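You operate a simulated robot arm through the tools that you are given. There is no shell and no other tool. Be economical: measure what you need, move in short steps, check, and stop when the job is done.

Carry out the task below with a simulated robot arm. There is one attempt and no reset: what you move stays moved.

## Task
Put the white bottle from the top of the wooden unit on top of the beige firebrick.

It is judged by the outcome, as a careful person would: the job done as asked, and still so three seconds after it is handed in. It fails if anything else is knocked over, pushed out of place, dropped, spilled or broken.

## Robot
A 6-joint arm with a two-finger parallel gripper, fixed in place. Base frame: the origin is at the foot of the arm, x ahead of it, y to its left, z up; the work surface is at about z = 0. Units: cm, degrees, N and s.
With the tool pointing down near the work surface it reaches from about 14 to 58 cm from the base axis. Its first joint turns from -66.0 to 66.0 degrees. Payload 2.1 kg.
The TCP is the grasp point between the finger pads, 3 cm short of the fingertips. In the tool frame z runs along the fingers and y along their closing line. The gripper opens to 9.4 cm. The fingers are 2.8 cm wide and 1 cm thick; the gripper's body (5 by 9.6 cm) begins 5.5 cm behind the TCP.
Orientation is that of the tool frame in the base frame, as a unit quaternion [x, y, z, w]. With the fingers straight down and closing along the base's y, the tool's x points along the base's -x, its y along +y and its z along -z.

## Interface
- The arm moves only by the tool arm_command. Its argument "motion" is a list of rows, each a list of 3 entries, a list of its own where there are three numbers: the shift along the tool's x, y, z in units of 400 mm (1.0 is 400 mm), then the turn, a rotation vector about the tool's x, y, z in units of 60 degrees (1.0 is 60 degrees), then the finger opening in cm, from 0 to 9.4. In form: [[[dx, dy, dz], [rx, ry, rz], hand], ...]. A call has 1 to 10 rows; each row is the pose to reach, as a shift and turn from the pose commanded when the call began, along the tool's axes at that moment. A call with a number of a shift or a turn outside -1 to 1 is refused whole. Rows are played at 5 a second. More than 5 cm and 8.6 degrees between two rows, or a gripper value outside its range, and nothing of the call is played. Where a pose cannot be reached the arm comes as near as it can. A force on the tool above 40 N (or 10 N above the force at the start of the call, whichever is more), or a blocked arm, ends the call early, and 0.2 s more pass. The fingers move at their own pace (about 7.2 cm/s each) and stop on an object; they squeeze with about 23 N. The grip force told is the motor's: it shows also when the fingers shut on nothing. Time passes only in rows, and 0.2 s behind the last, so rows that repeat a pose let the fingers close. It gives the time, the measured TCP pose, the force on the tool (base axes), the opening and the grip force at its end, in the units of the frame above (readings bear some noise), and new pictures: "pictures" is both (left out), scene, wrist or none.
- Cameras (640 x 400 px; columns grow to the right, rows downward): "scene" is fixed at [5.29, -36.98, 48.62]; the picture's right is [0.79, -0.61, 0.00], its down [-0.32, -0.42, -0.85] and it looks along [0.51, 0.67, -0.53] (base axes); focal length 214 px, centre (320, 200). "wrist" rides on the gripper at [-3.7, 0, -5.8] in the tool frame; the picture's right is [0.00, -1.00, 0.00], its down [0.97, 0.00, -0.24] and it looks along [0.24, 0.00, 0.97] (tool axes); focal length 218 px, centre (320, 200). There is no depth. A picture from a camera that has moved, and an enlarged one, comes with that camera's place and axes in the base frame and with its lens.
- close_up(camera, box): a new picture of the part [left, top, right, bottom] of that camera's present view, enlarged. No time passes.
- finish_job(): hands the job in; it is judged then, once.

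Go step by step. Nothing tells you positions but the pictures and the camera data: compare them with the known pose of the tool, close in by small moves and look again before you grip or let go. The budget is 90 turns and 170 pictures, counting those below and the enlarged ones. Unless the task says otherwise, let go and move clear before handing in, and close with one line.

The tools are called after "Emit:" as a command line: name --argument value ..., lists and objects as JSON in quotes. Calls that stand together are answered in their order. arm_command: Moves the arm, as the interface text tells. Its arguments: {"type":"object","properties":{"motion":{"type":"array"},"pictures":{"type":"string","enum":["both","scene","wrist","none"]}},"required":["motion"]} The other tools are called the same way: close_up (camera, box) takes an enlarged picture of a part of a camera's view; finish_job () hands the job in.

At the start:

```text
t: 0.0
tool_pos: [17.0, -21.48, 38.71]
tcp_rot: [0.0, 1.0, -0.001, 0.0]
contact_force: [-0.1, -0.7, 0.9]
grip_width: 9.4
gripper_force: 0.1
```

scene: 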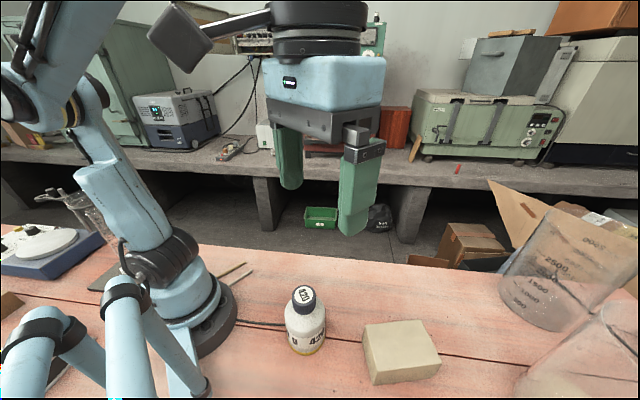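
wrist: 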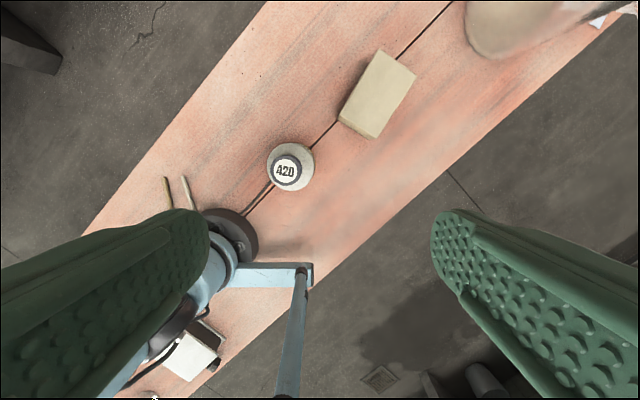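

The bottle (black cap) stands near (17,-17) on the wooden surface, and the beige brick is near (29,-31). I'll take enlarged views to measure both.

Emit:
close_up --camera "scene" --box '[260, 270, 460, 395]'

Emit:
close_up --camera "wrist" --box '[240, 30, 440, 210]'

```text
3.20 times, centred on (360, 332) of scene
camera zoom: at [5.29, -36.98, 48.62], right [0.79, -0.61, 0.0], down [-0.32, -0.42, -0.85], along [0.51, 0.67, -0.53], focal length 686 px, centre (192, -224)
```

zoom: 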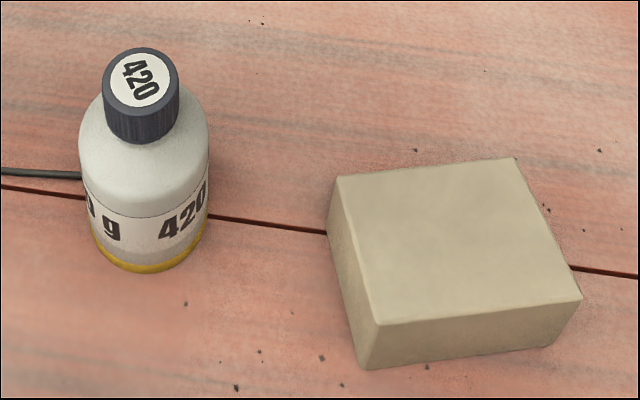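

```text
2.22 times, centred on (340, 120) of wrist
camera zoom: at [20.8, -21.42, 44.53], right [0.0, -1.0, 0.0], down [-0.97, 0.0, 0.24], along [-0.24, 0.0, -0.97], focal length 485 px, centre (276, 378)
```

zoom: 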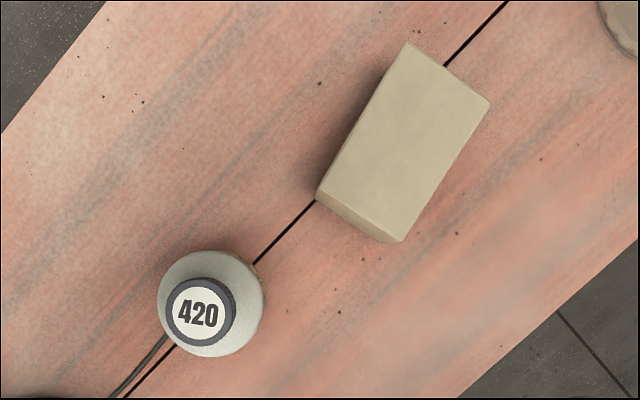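

The brick is about 11.2×7.5×5.7 cm, centred near (28.6,-30.8). The bottle is about 7.6 cm across and 13.7 cm tall, with its axis near (17.3,-16.5). I'll move above it and come partway down to check.

Emit:
arm_command --motion '[[[-0.004, 0.06, 0], [0, 0, 0], 9.4], [[-0.0075, 0.1245, 0], [0, 0, 0], 9.4], [[-0.0075, 0.1245, 0.1], [0, 0, 0], 9.4], [[-0.0075, 0.1245, 0.2], [0, 0, 0], 9.4], [[-0.0075, 0.1245, 0.3], [0, 0, 0], 9.4], [[-0.0075, 0.1245, 0.36], [0, 0, 0], 9.4], [[-0.0075, 0.1245, 0.36], [0, 0, 0], 9.4]]'

```text
t: 1.6
tool_pos: [17.27, -16.63, 24.39]
tcp_rot: [0.0, 1.0, 0.0, 0.0]
contact_force: [-0.4, -0.6, -0.3]
grip_width: 9.42
gripper_force: 0.0
camera wrist: at [21.02, -16.64, 30.27], right [0.0, -1.0, 0.0], down [-0.97, 0.0, 0.24], along [-0.24, 0.0, -0.97], focal length 218 px, centre (320, 200)
```

scene: 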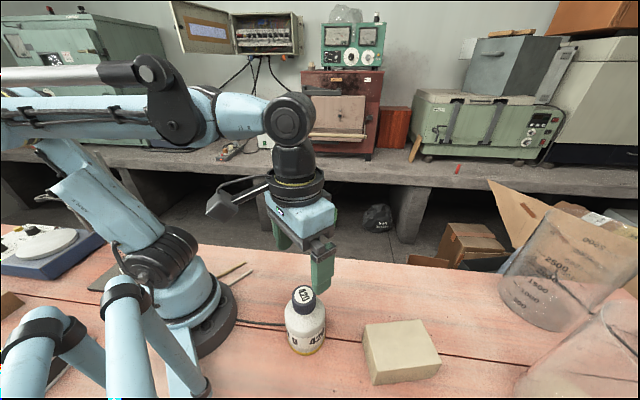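
wrist: 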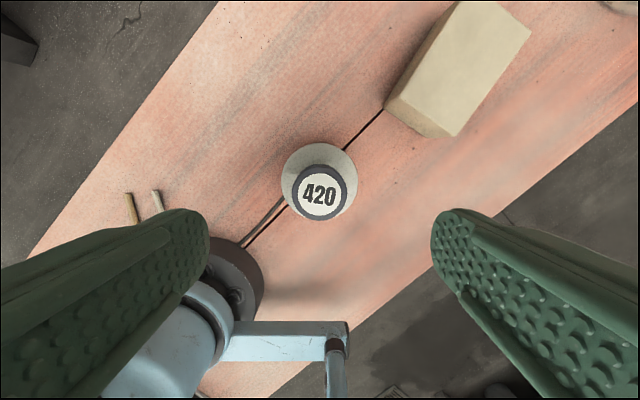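

Emit:
close_up --camera "wrist" --box '[260, 130, 380, 230]'

```text
4.00 times, centred on (320, 180) of wrist
camera zoom: at [21.02, -16.64, 30.27], right [0.0, -1.0, 0.0], down [-0.97, 0.0, 0.24], along [-0.24, 0.0, -0.97], focal length 873 px, centre (320, 280)
```

zoom: 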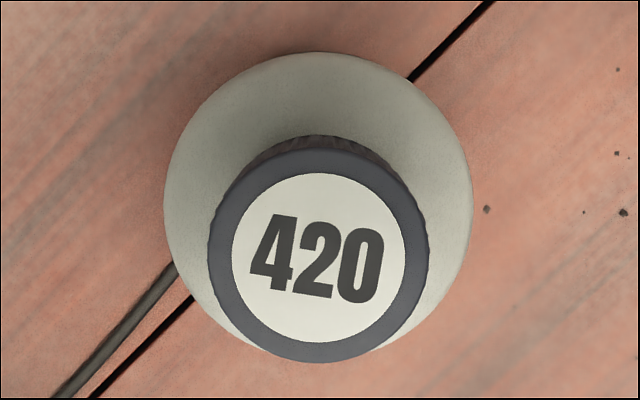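

The bottle's axis is at about (17.4,-16.6) and it is about 7.8 cm across, so the fingers have roughly 0.8 cm clearance each side. I'll lower around the body, and stop partway for a check.

Emit:
arm_command --motion '[[[-0.003, 0, 0.08], [0, 0, 0], 9.4], [[-0.003, 0, 0.16], [0, 0, 0], 9.4], [[-0.003, 0, 0.22], [0, 0, 0], 9.4], [[-0.003, 0, 0.25], [0, 0, 0], 9.4], [[-0.003, 0, 0.25], [0, 0, 0], 9.4]]'

Emit:
close_up --camera "scene" --box '[240, 220, 380, 370]'

```text
t: 2.8
tool_pos: [17.41, -16.27, 14.29]
tcp_rot: [0.0, 1.0, 0.0, 0.0]
contact_force: [-0.7, -0.7, -0.3]
grip_width: 9.39
gripper_force: 0.1
camera wrist: at [21.28, -16.33, 20.17], right [0.0, -1.0, 0.0], down [-0.97, 0.0, 0.24], along [-0.24, 0.0, -0.97], focal length 218 px, centre (320, 200)
```

scene: 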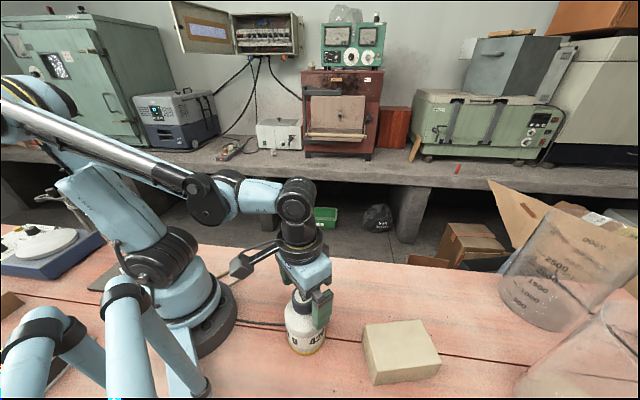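
wrist: 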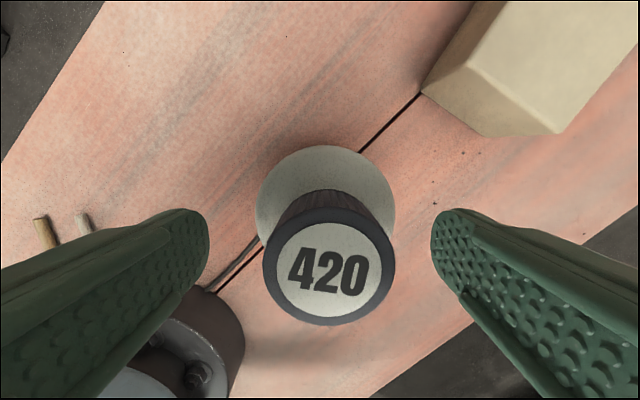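

```text
2.67 times, centred on (310, 295) of scene
camera zoom: at [5.29, -36.98, 48.62], right [0.79, -0.61, 0.0], down [-0.32, -0.42, -0.85], along [0.51, 0.67, -0.53], focal length 572 px, centre (347, -53)
```

zoom: 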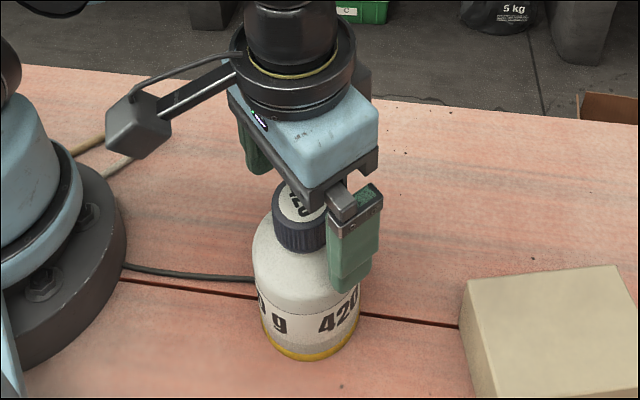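

The bottle shows slightly to the -y side of the finger midline, by about 0.35 cm. I'll correct that and descend to about z=9.2.

Emit:
arm_command --motion '[[[0, -0.009, 0], [0, 0, 0], 9.4], [[0, -0.009, 0.03], [0, 0, 0], 9.4], [[0, -0.009, 0.06], [0, 0, 0], 9.4], [[0, -0.009, 0.06], [0, 0, 0], 9.4]]'

```text
t: 3.8
tool_pos: [17.4, -16.8, 11.9]
tcp_rot: [0.001, 1.0, 0.0, 0.0]
contact_force: [0.2, 0.2, -0.1]
grip_width: 9.42
gripper_force: 0.1
camera wrist: at [21.2, -16.74, 17.71], right [0.0, -1.0, 0.0], down [-0.97, 0.0, 0.24], along [-0.24, 0.0, -0.97], focal length 218 px, centre (320, 200)
```

scene: 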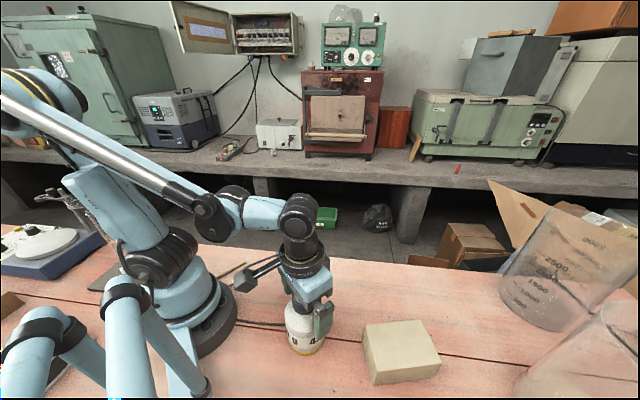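
wrist: 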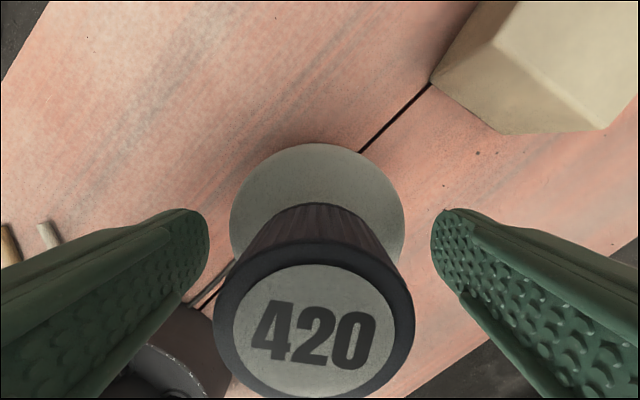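

The bottle is now centred between the fingers. I'll descend the last 2.6 cm with the hand open.

Emit:
arm_command --motion '[[[0, 0.002, 0.02], [0, 0, 0], 9.4], [[0, 0.002, 0.04], [0, 0, 0], 9.4], [[0, 0.002, 0.065], [0, 0, 0], 9.4], [[0, 0.002, 0.065], [0, 0, 0], 9.4]]'

Emit:
close_up --camera "scene" --box '[240, 220, 380, 370]'

```text
t: 4.8
tool_pos: [17.46, -16.75, 9.34]
tcp_rot: [0.0, 1.0, 0.0, -0.001]
contact_force: [0.5, 0.2, 0.5]
grip_width: 9.39
gripper_force: 0.0
camera wrist: at [21.21, -16.71, 15.12], right [0.0, -1.0, 0.0], down [-0.97, 0.0, 0.24], along [-0.24, 0.0, -0.97], focal length 218 px, centre (320, 200)
```

scene: 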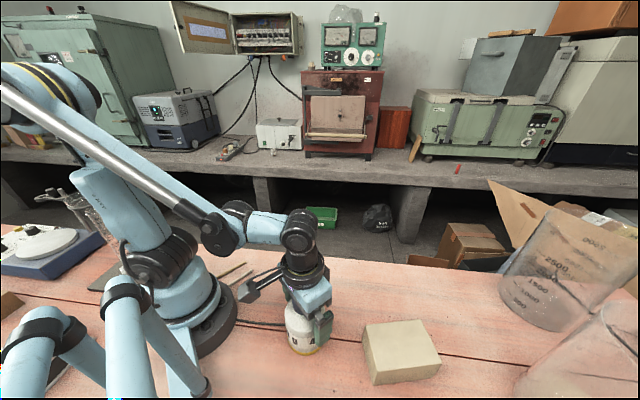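
wrist: 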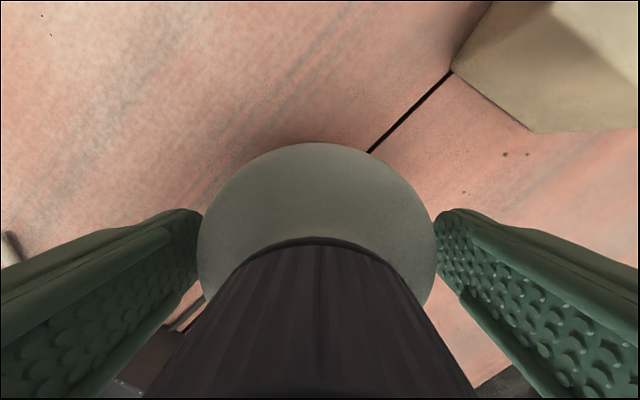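

```text
2.67 times, centred on (310, 295) of scene
camera zoom: at [5.29, -36.98, 48.62], right [0.79, -0.61, 0.0], down [-0.32, -0.42, -0.85], along [0.51, 0.67, -0.53], focal length 572 px, centre (347, -53)
```

zoom: 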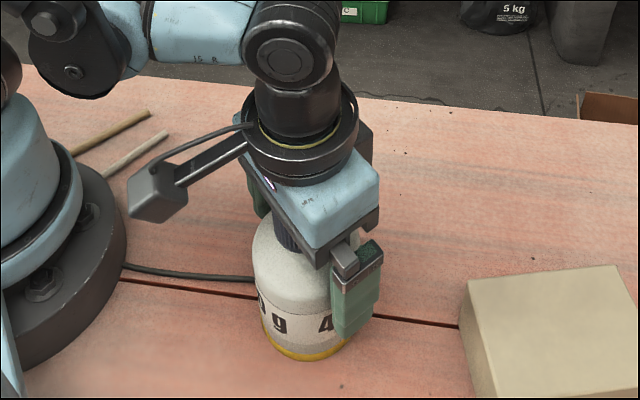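

The fingers straddle the body and nothing is touching. I'll close the hand.

Emit:
arm_command --motion '[[[0, 0, 0], [0, 0, 0], 8.4], [[0, 0, 0], [0, 0, 0], 7.0], [[0, 0, 0], [0, 0, 0], 5.0], [[0, 0, 0], [0, 0, 0], 5.0], [[0, 0, 0], [0, 0, 0], 5.0]]' --pictures "wrist"

```text
t: 6.0
tool_pos: [17.3, -16.71, 9.37]
tcp_rot: [0.0, 1.0, 0.0, 0.0]
contact_force: [0.3, 0.0, 0.4]
grip_width: 7.77
gripper_force: 22.9
camera wrist: at [21.21, -16.71, 15.13], right [0.0, -1.0, 0.0], down [-0.97, 0.0, 0.24], along [-0.24, 0.0, -0.97], focal length 218 px, centre (320, 200)
```

wrist: 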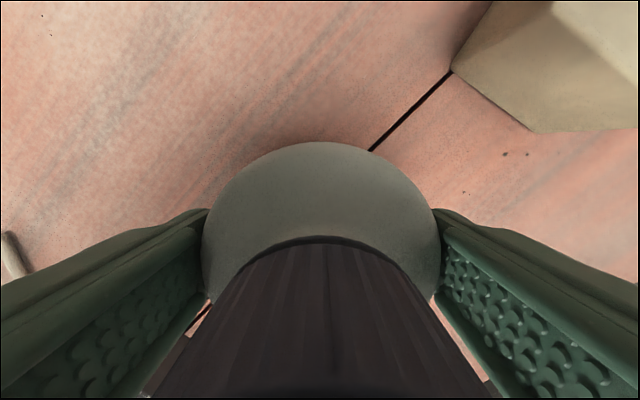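

The bottle is gripped at 7.8 cm. I'll lift about 10 cm straight up.

Emit:
arm_command --motion '[[[0, 0, -0.02], [0, 0, 0], 5.0], [[0, 0, -0.06], [0, 0, 0], 5.0], [[0, 0, -0.12], [0, 0, 0], 5.0], [[0, 0, -0.19], [0, 0, 0], 5.0], [[0, 0, -0.25], [0, 0, 0], 5.0], [[0, 0, -0.25], [0, 0, 0], 5.0]]'

```text
t: 7.4
tool_pos: [17.46, -16.79, 19.25]
tcp_rot: [0.0, 1.0, 0.0, 0.0]
contact_force: [0.0, 0.0, -4.3]
grip_width: 7.78
gripper_force: 23.2
camera wrist: at [21.23, -16.81, 25.08], right [0.0, -1.0, 0.0], down [-0.97, 0.0, 0.24], along [-0.24, 0.0, -0.97], focal length 218 px, centre (320, 200)
```

scene: 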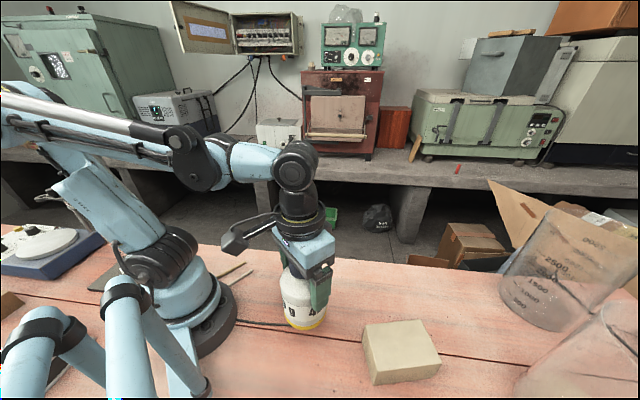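
wrist: 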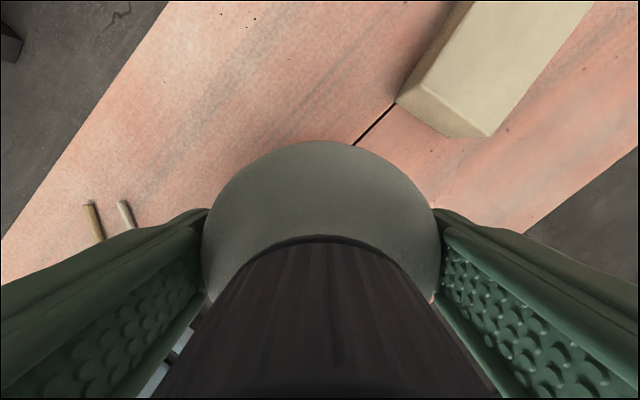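

The bottle is held and hanging free. I'll carry it horizontally to above the brick centre.

Emit:
arm_command --motion '[[[-0.02, -0.025, 0], [0, 0, 0], 5.0], [[-0.07, -0.088, 0], [0, 0, 0], 5.0], [[-0.13, -0.164, 0], [0, 0, 0], 5.0], [[-0.19, -0.24, 0], [0, 0, 0], 5.0], [[-0.24, -0.302, 0], [0, 0, 0], 5.0], [[-0.27, -0.34, 0], [0, 0, 0], 5.0], [[-0.28, -0.3525, 0], [0, 0, 0], 5.0], [[-0.28, -0.3525, 0], [0, 0, 0], 5.0]]'

Emit:
close_up --camera "scene" --box '[320, 260, 480, 400]'

```text
t: 9.2
tool_pos: [28.54, -30.75, 19.1]
tcp_rot: [0.0, 1.0, 0.0, 0.0]
contact_force: [0.1, 0.7, -3.1]
grip_width: 7.8
gripper_force: 23.5
camera wrist: at [32.3, -30.79, 24.95], right [0.0, -1.0, 0.0], down [-0.97, 0.0, 0.24], along [-0.24, 0.0, -0.97], focal length 218 px, centre (320, 200)
```

scene: 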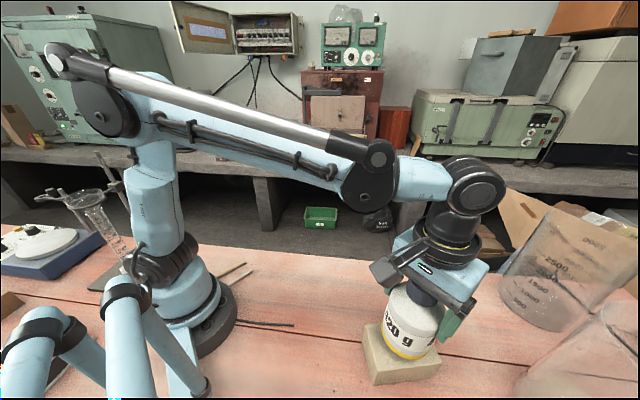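
wrist: 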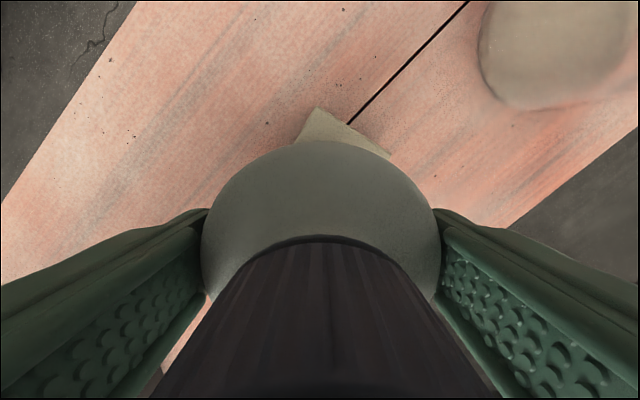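

```text
2.86 times, centred on (400, 330) of scene
camera zoom: at [5.29, -36.98, 48.62], right [0.79, -0.61, 0.0], down [-0.32, -0.42, -0.85], along [0.51, 0.67, -0.53], focal length 613 px, centre (91, -171)
```

zoom: 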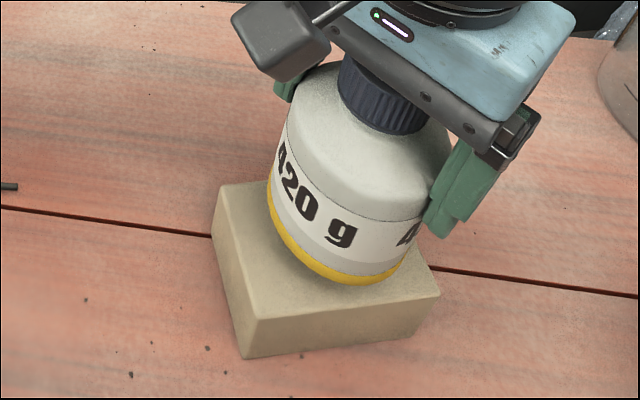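

The brick's far corner appears in the wrist view exactly where predicted, so the bottle is over the brick centre. I'll lower to about 0.6 cm above the expected contact.

Emit:
arm_command --motion '[[[0, 0, 0.03], [0, 0, 0], 5.0], [[0, 0, 0.06], [0, 0, 0], 5.0], [[0, 0, 0.085], [0, 0, 0], 5.0], [[0, 0, 0.085], [0, 0, 0], 5.0]]' --pictures "wrist"

Emit:
close_up --camera "scene" --box '[320, 260, 480, 400]'

```text
t: 10.2
tool_pos: [28.58, -30.85, 15.74]
tcp_rot: [0.0, 1.0, 0.0, 0.001]
contact_force: [-0.3, 0.8, -4.1]
grip_width: 7.76
gripper_force: 22.9
camera wrist: at [32.37, -30.81, 21.67], right [0.0, -1.0, 0.0], down [-0.97, 0.0, 0.24], along [-0.24, 0.0, -0.97], focal length 218 px, centre (320, 200)
```

wrist: 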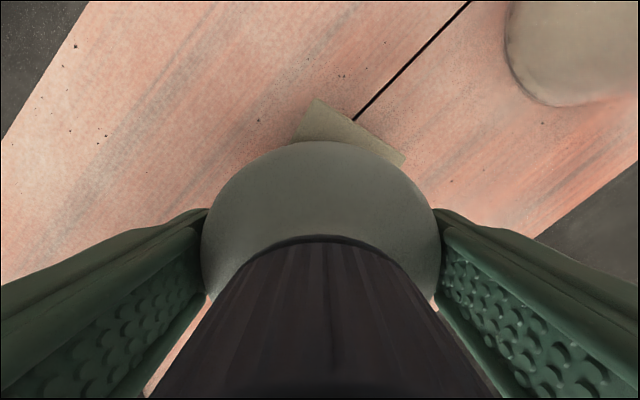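

```text
2.86 times, centred on (400, 330) of scene
camera zoom: at [5.29, -36.98, 48.62], right [0.79, -0.61, 0.0], down [-0.32, -0.42, -0.85], along [0.51, 0.67, -0.53], focal length 613 px, centre (91, -171)
```

zoom: 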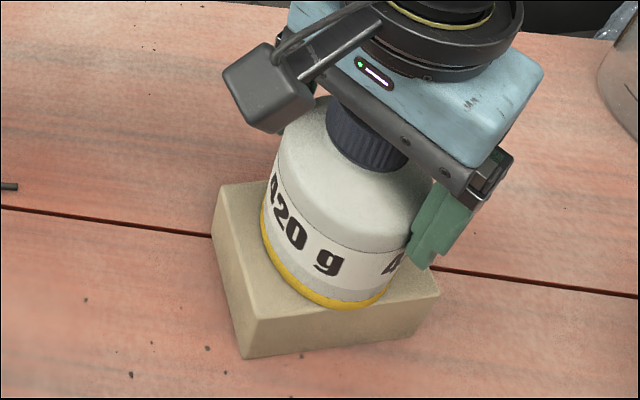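

The bottle is about 0.2 cm off the middle of the brick's short side. I'll nudge it and lower gently while reading the force.

Emit:
arm_command --motion '[[[-0.0025, 0.0042, 0], [0, 0, 0], 5.0], [[-0.0025, 0.0042, 0.006], [0, 0, 0], 5.0], [[-0.0025, 0.0042, 0.012], [0, 0, 0], 5.0], [[-0.0025, 0.0042, 0.012], [0, 0, 0], 5.0]]' --pictures "none"

Emit:
close_up --camera "scene" --box '[350, 290, 460, 390]'

```text
t: 11.2
tool_pos: [28.67, -30.63, 15.51]
tcp_rot: [0.0, 1.0, -0.002, 0.0]
contact_force: [-2.8, -2.0, 24.3]
grip_width: 7.81
gripper_force: 22.9
```

```text
4.00 times, centred on (405, 340) of scene
camera zoom: at [5.28, -36.97, 48.63], right [0.79, -0.61, 0.0], down [-0.32, -0.42, -0.85], along [0.51, 0.67, -0.53], focal length 858 px, centre (-20, -360)
```

zoom: 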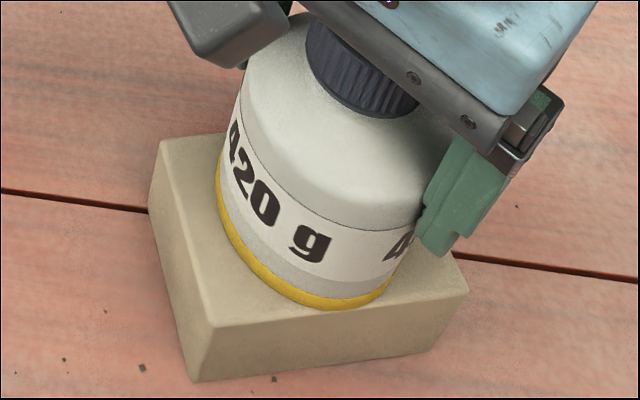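

Contact is felt at 24 N and the bottle sits on the brick. I'll ease the pressure slightly.

Emit:
arm_command --motion '[[[0, 0, -0.005], [0, 0, 0], 5.0], [[0, 0, -0.005], [0, 0, 0], 5.0]]' --pictures "none"

Emit:
close_up --camera "scene" --box '[350, 290, 460, 390]'

Emit:
close_up --camera "wrist" --box '[200, 80, 440, 230]'

```text
t: 11.8
tool_pos: [28.68, -30.67, 15.66]
tcp_rot: [0.001, 1.0, 0.0, 0.001]
contact_force: [0.3, -0.2, -3.5]
grip_width: 7.76
gripper_force: 23.3
```

```text
4.00 times, centred on (405, 340) of scene
camera zoom: at [5.29, -36.98, 48.62], right [0.79, -0.61, 0.0], down [-0.32, -0.42, -0.85], along [0.51, 0.67, -0.53], focal length 858 px, centre (-20, -360)
```

zoom: 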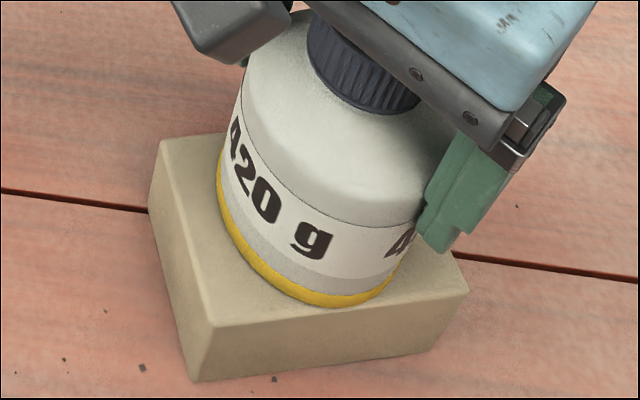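

```text
2.67 times, centred on (320, 155) of wrist
camera zoom: at [32.52, -30.66, 21.48], right [0.0, -1.0, 0.0], down [-0.97, 0.0, 0.24], along [-0.24, 0.0, -0.97], focal length 582 px, centre (320, 320)
```

zoom: 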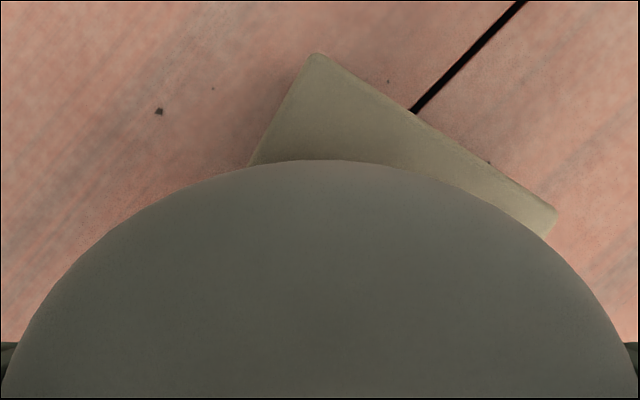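

It is hanging again by a hair, so I'll lower about 0.1 cm.

Emit:
arm_command --motion '[[[0, 0, 0.001], [0, 0, 0], 5.0], [[0, 0, 0.0025], [0, 0, 0], 5.0], [[0, 0, 0.0025], [0, 0, 0], 5.0]]' --pictures "none"

```text
t: 12.6
tool_pos: [28.77, -30.71, 15.59]
tcp_rot: [0.0, 1.0, 0.0, 0.0]
contact_force: [0.5, -0.5, -3.7]
grip_width: 7.77
gripper_force: 22.8
```

Emit:
arm_command --motion '[[[0, 0, 0.001], [0, 0, 0], 5.0], [[0, 0, 0.0015], [0, 0, 0], 5.0], [[0, 0, 0.0015], [0, 0, 0], 5.0]]' --pictures "none"

```text
t: 13.4
tool_pos: [28.83, -30.7, 15.5]
tcp_rot: [0.0, 1.0, 0.0, 0.0]
contact_force: [0.3, -0.5, -4.6]
grip_width: 7.74
gripper_force: 23.1
```

There is still full weight on the hand, so I'll go down a little more.

Emit:
arm_command --motion '[[[0, 0, 0.001], [0, 0, 0], 5.0], [[0, 0, 0.002], [0, 0, 0], 5.0], [[0, 0, 0.002], [0, 0, 0], 5.0]]' --pictures "none"

Emit:
close_up --camera "scene" --box '[350, 290, 460, 390]'

Emit:
close_up --camera "wrist" --box '[200, 80, 440, 230]'

```text
t: 14.2
tool_pos: [28.76, -30.53, 15.51]
tcp_rot: [-0.001, 1.0, 0.0, 0.0]
contact_force: [0.8, 0.3, 4.7]
grip_width: 7.75
gripper_force: 22.4
```

```text
4.00 times, centred on (405, 340) of scene
camera zoom: at [5.29, -36.98, 48.63], right [0.79, -0.61, 0.0], down [-0.32, -0.42, -0.85], along [0.51, 0.67, -0.53], focal length 858 px, centre (-20, -360)
```

zoom: 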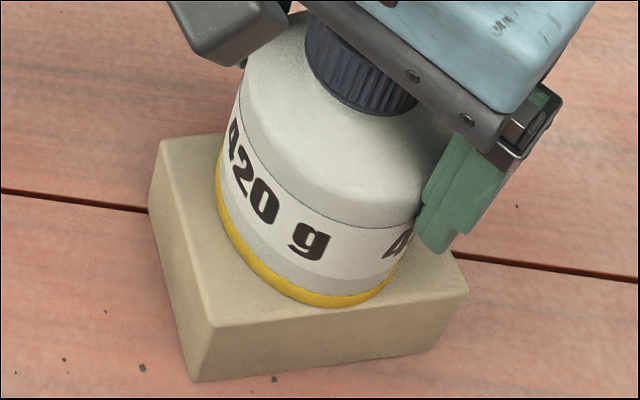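

```text
2.67 times, centred on (320, 155) of wrist
camera zoom: at [32.51, -30.61, 21.32], right [0.0, -1.0, 0.0], down [-0.97, 0.0, 0.24], along [-0.24, 0.0, -0.97], focal length 582 px, centre (320, 320)
```

zoom: 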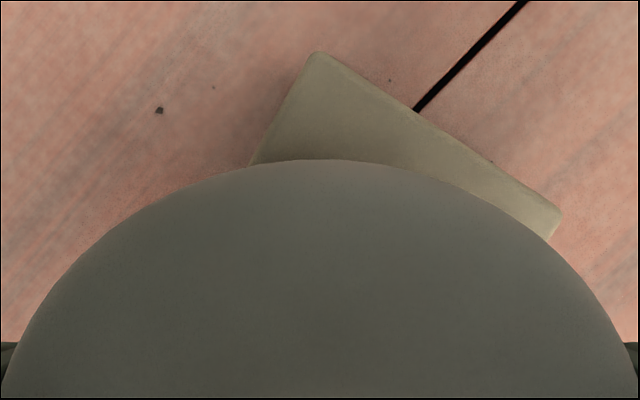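

The force is now lightly upward (+4.7 N), so the bottle rests on the brick and its base looks centred. I'll open the hand in place.

Emit:
arm_command --motion '[[[0, 0, 0], [0, 0, 0], 7.8], [[0, 0, 0], [0, 0, 0], 8.2], [[0, 0, 0], [0, 0, 0], 8.8], [[0, 0, 0], [0, 0, 0], 9.4], [[0, 0, 0], [0, 0, 0], 9.4]]'

```text
t: 15.4
tool_pos: [28.75, -30.55, 15.49]
tcp_rot: [0.0, 1.0, -0.001, -0.001]
contact_force: [0.1, -0.4, 0.6]
grip_width: 9.38
gripper_force: 0.1
camera wrist: at [32.51, -30.62, 21.29], right [0.0, -1.0, 0.0], down [-0.97, 0.0, 0.24], along [-0.24, 0.0, -0.97], focal length 218 px, centre (320, 200)
```

scene: 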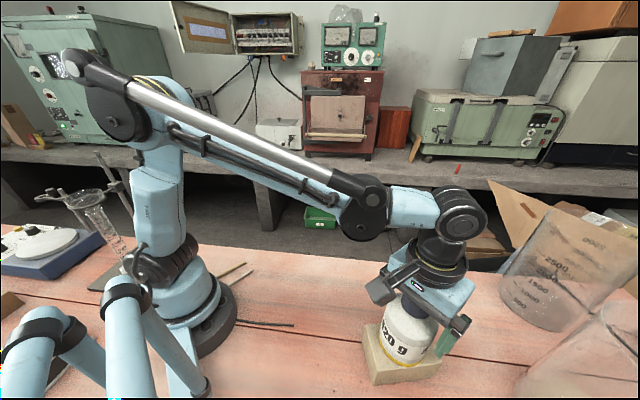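
wrist: 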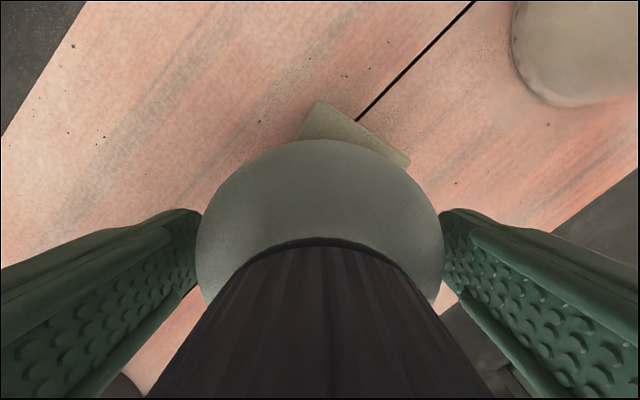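

The bottle stands released and the fingers are clear on both sides. I'll withdraw straight up.

Emit:
arm_command --motion '[[[0, 0, -0.03], [0, 0, 0], 9.4], [[0, 0, -0.08], [0, 0, 0], 9.4], [[0, 0, -0.16], [0, 0, 0], 9.4], [[0, 0, -0.25], [0, 0, 0], 9.4], [[0, 0, -0.34], [0, 0, 0], 9.4], [[0, 0, -0.34], [0, 0, 0], 9.4]]'

Emit:
close_up --camera "scene" --box '[330, 260, 480, 400]'

```text
t: 16.8
tool_pos: [28.72, -30.77, 28.96]
tcp_rot: [-0.001, 1.0, 0.0, 0.0]
contact_force: [-0.5, 0.4, -0.6]
grip_width: 9.42
gripper_force: 0.1
camera wrist: at [32.57, -30.66, 34.7], right [0.0, -1.0, 0.0], down [-0.97, 0.0, 0.24], along [-0.24, 0.0, -0.97], focal length 218 px, centre (320, 200)
```

scene: 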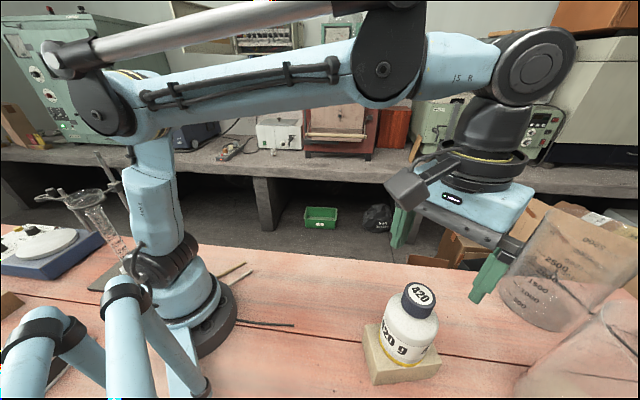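
wrist: 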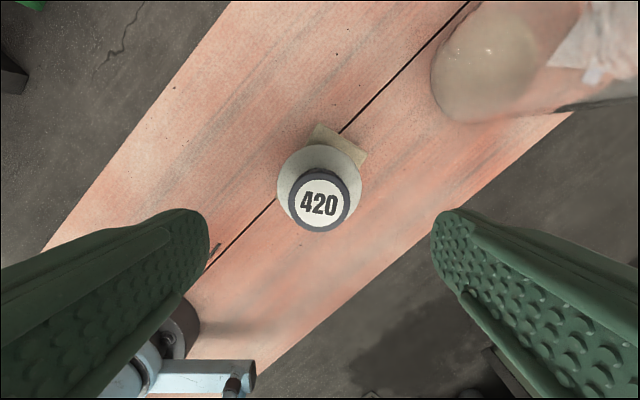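

```text
2.86 times, centred on (405, 330) of scene
camera zoom: at [5.29, -36.98, 48.62], right [0.79, -0.61, 0.0], down [-0.32, -0.42, -0.85], along [0.51, 0.67, -0.53], focal length 613 px, centre (77, -171)
```

zoom: 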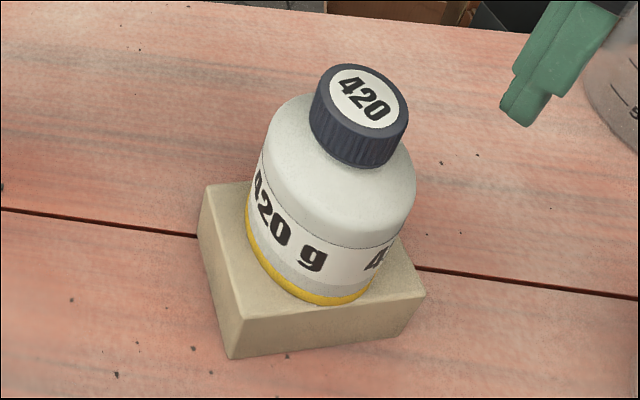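

The bottle stands upright and centred on the brick, and the arm is clear. I'll hand in now.

Emit:
finish_job

```text
The job is handed in.
```

The white bottle is standing upright and centred on top of the beige firebrick; the hand has let go and is clear, and nothing else looks disturbed.
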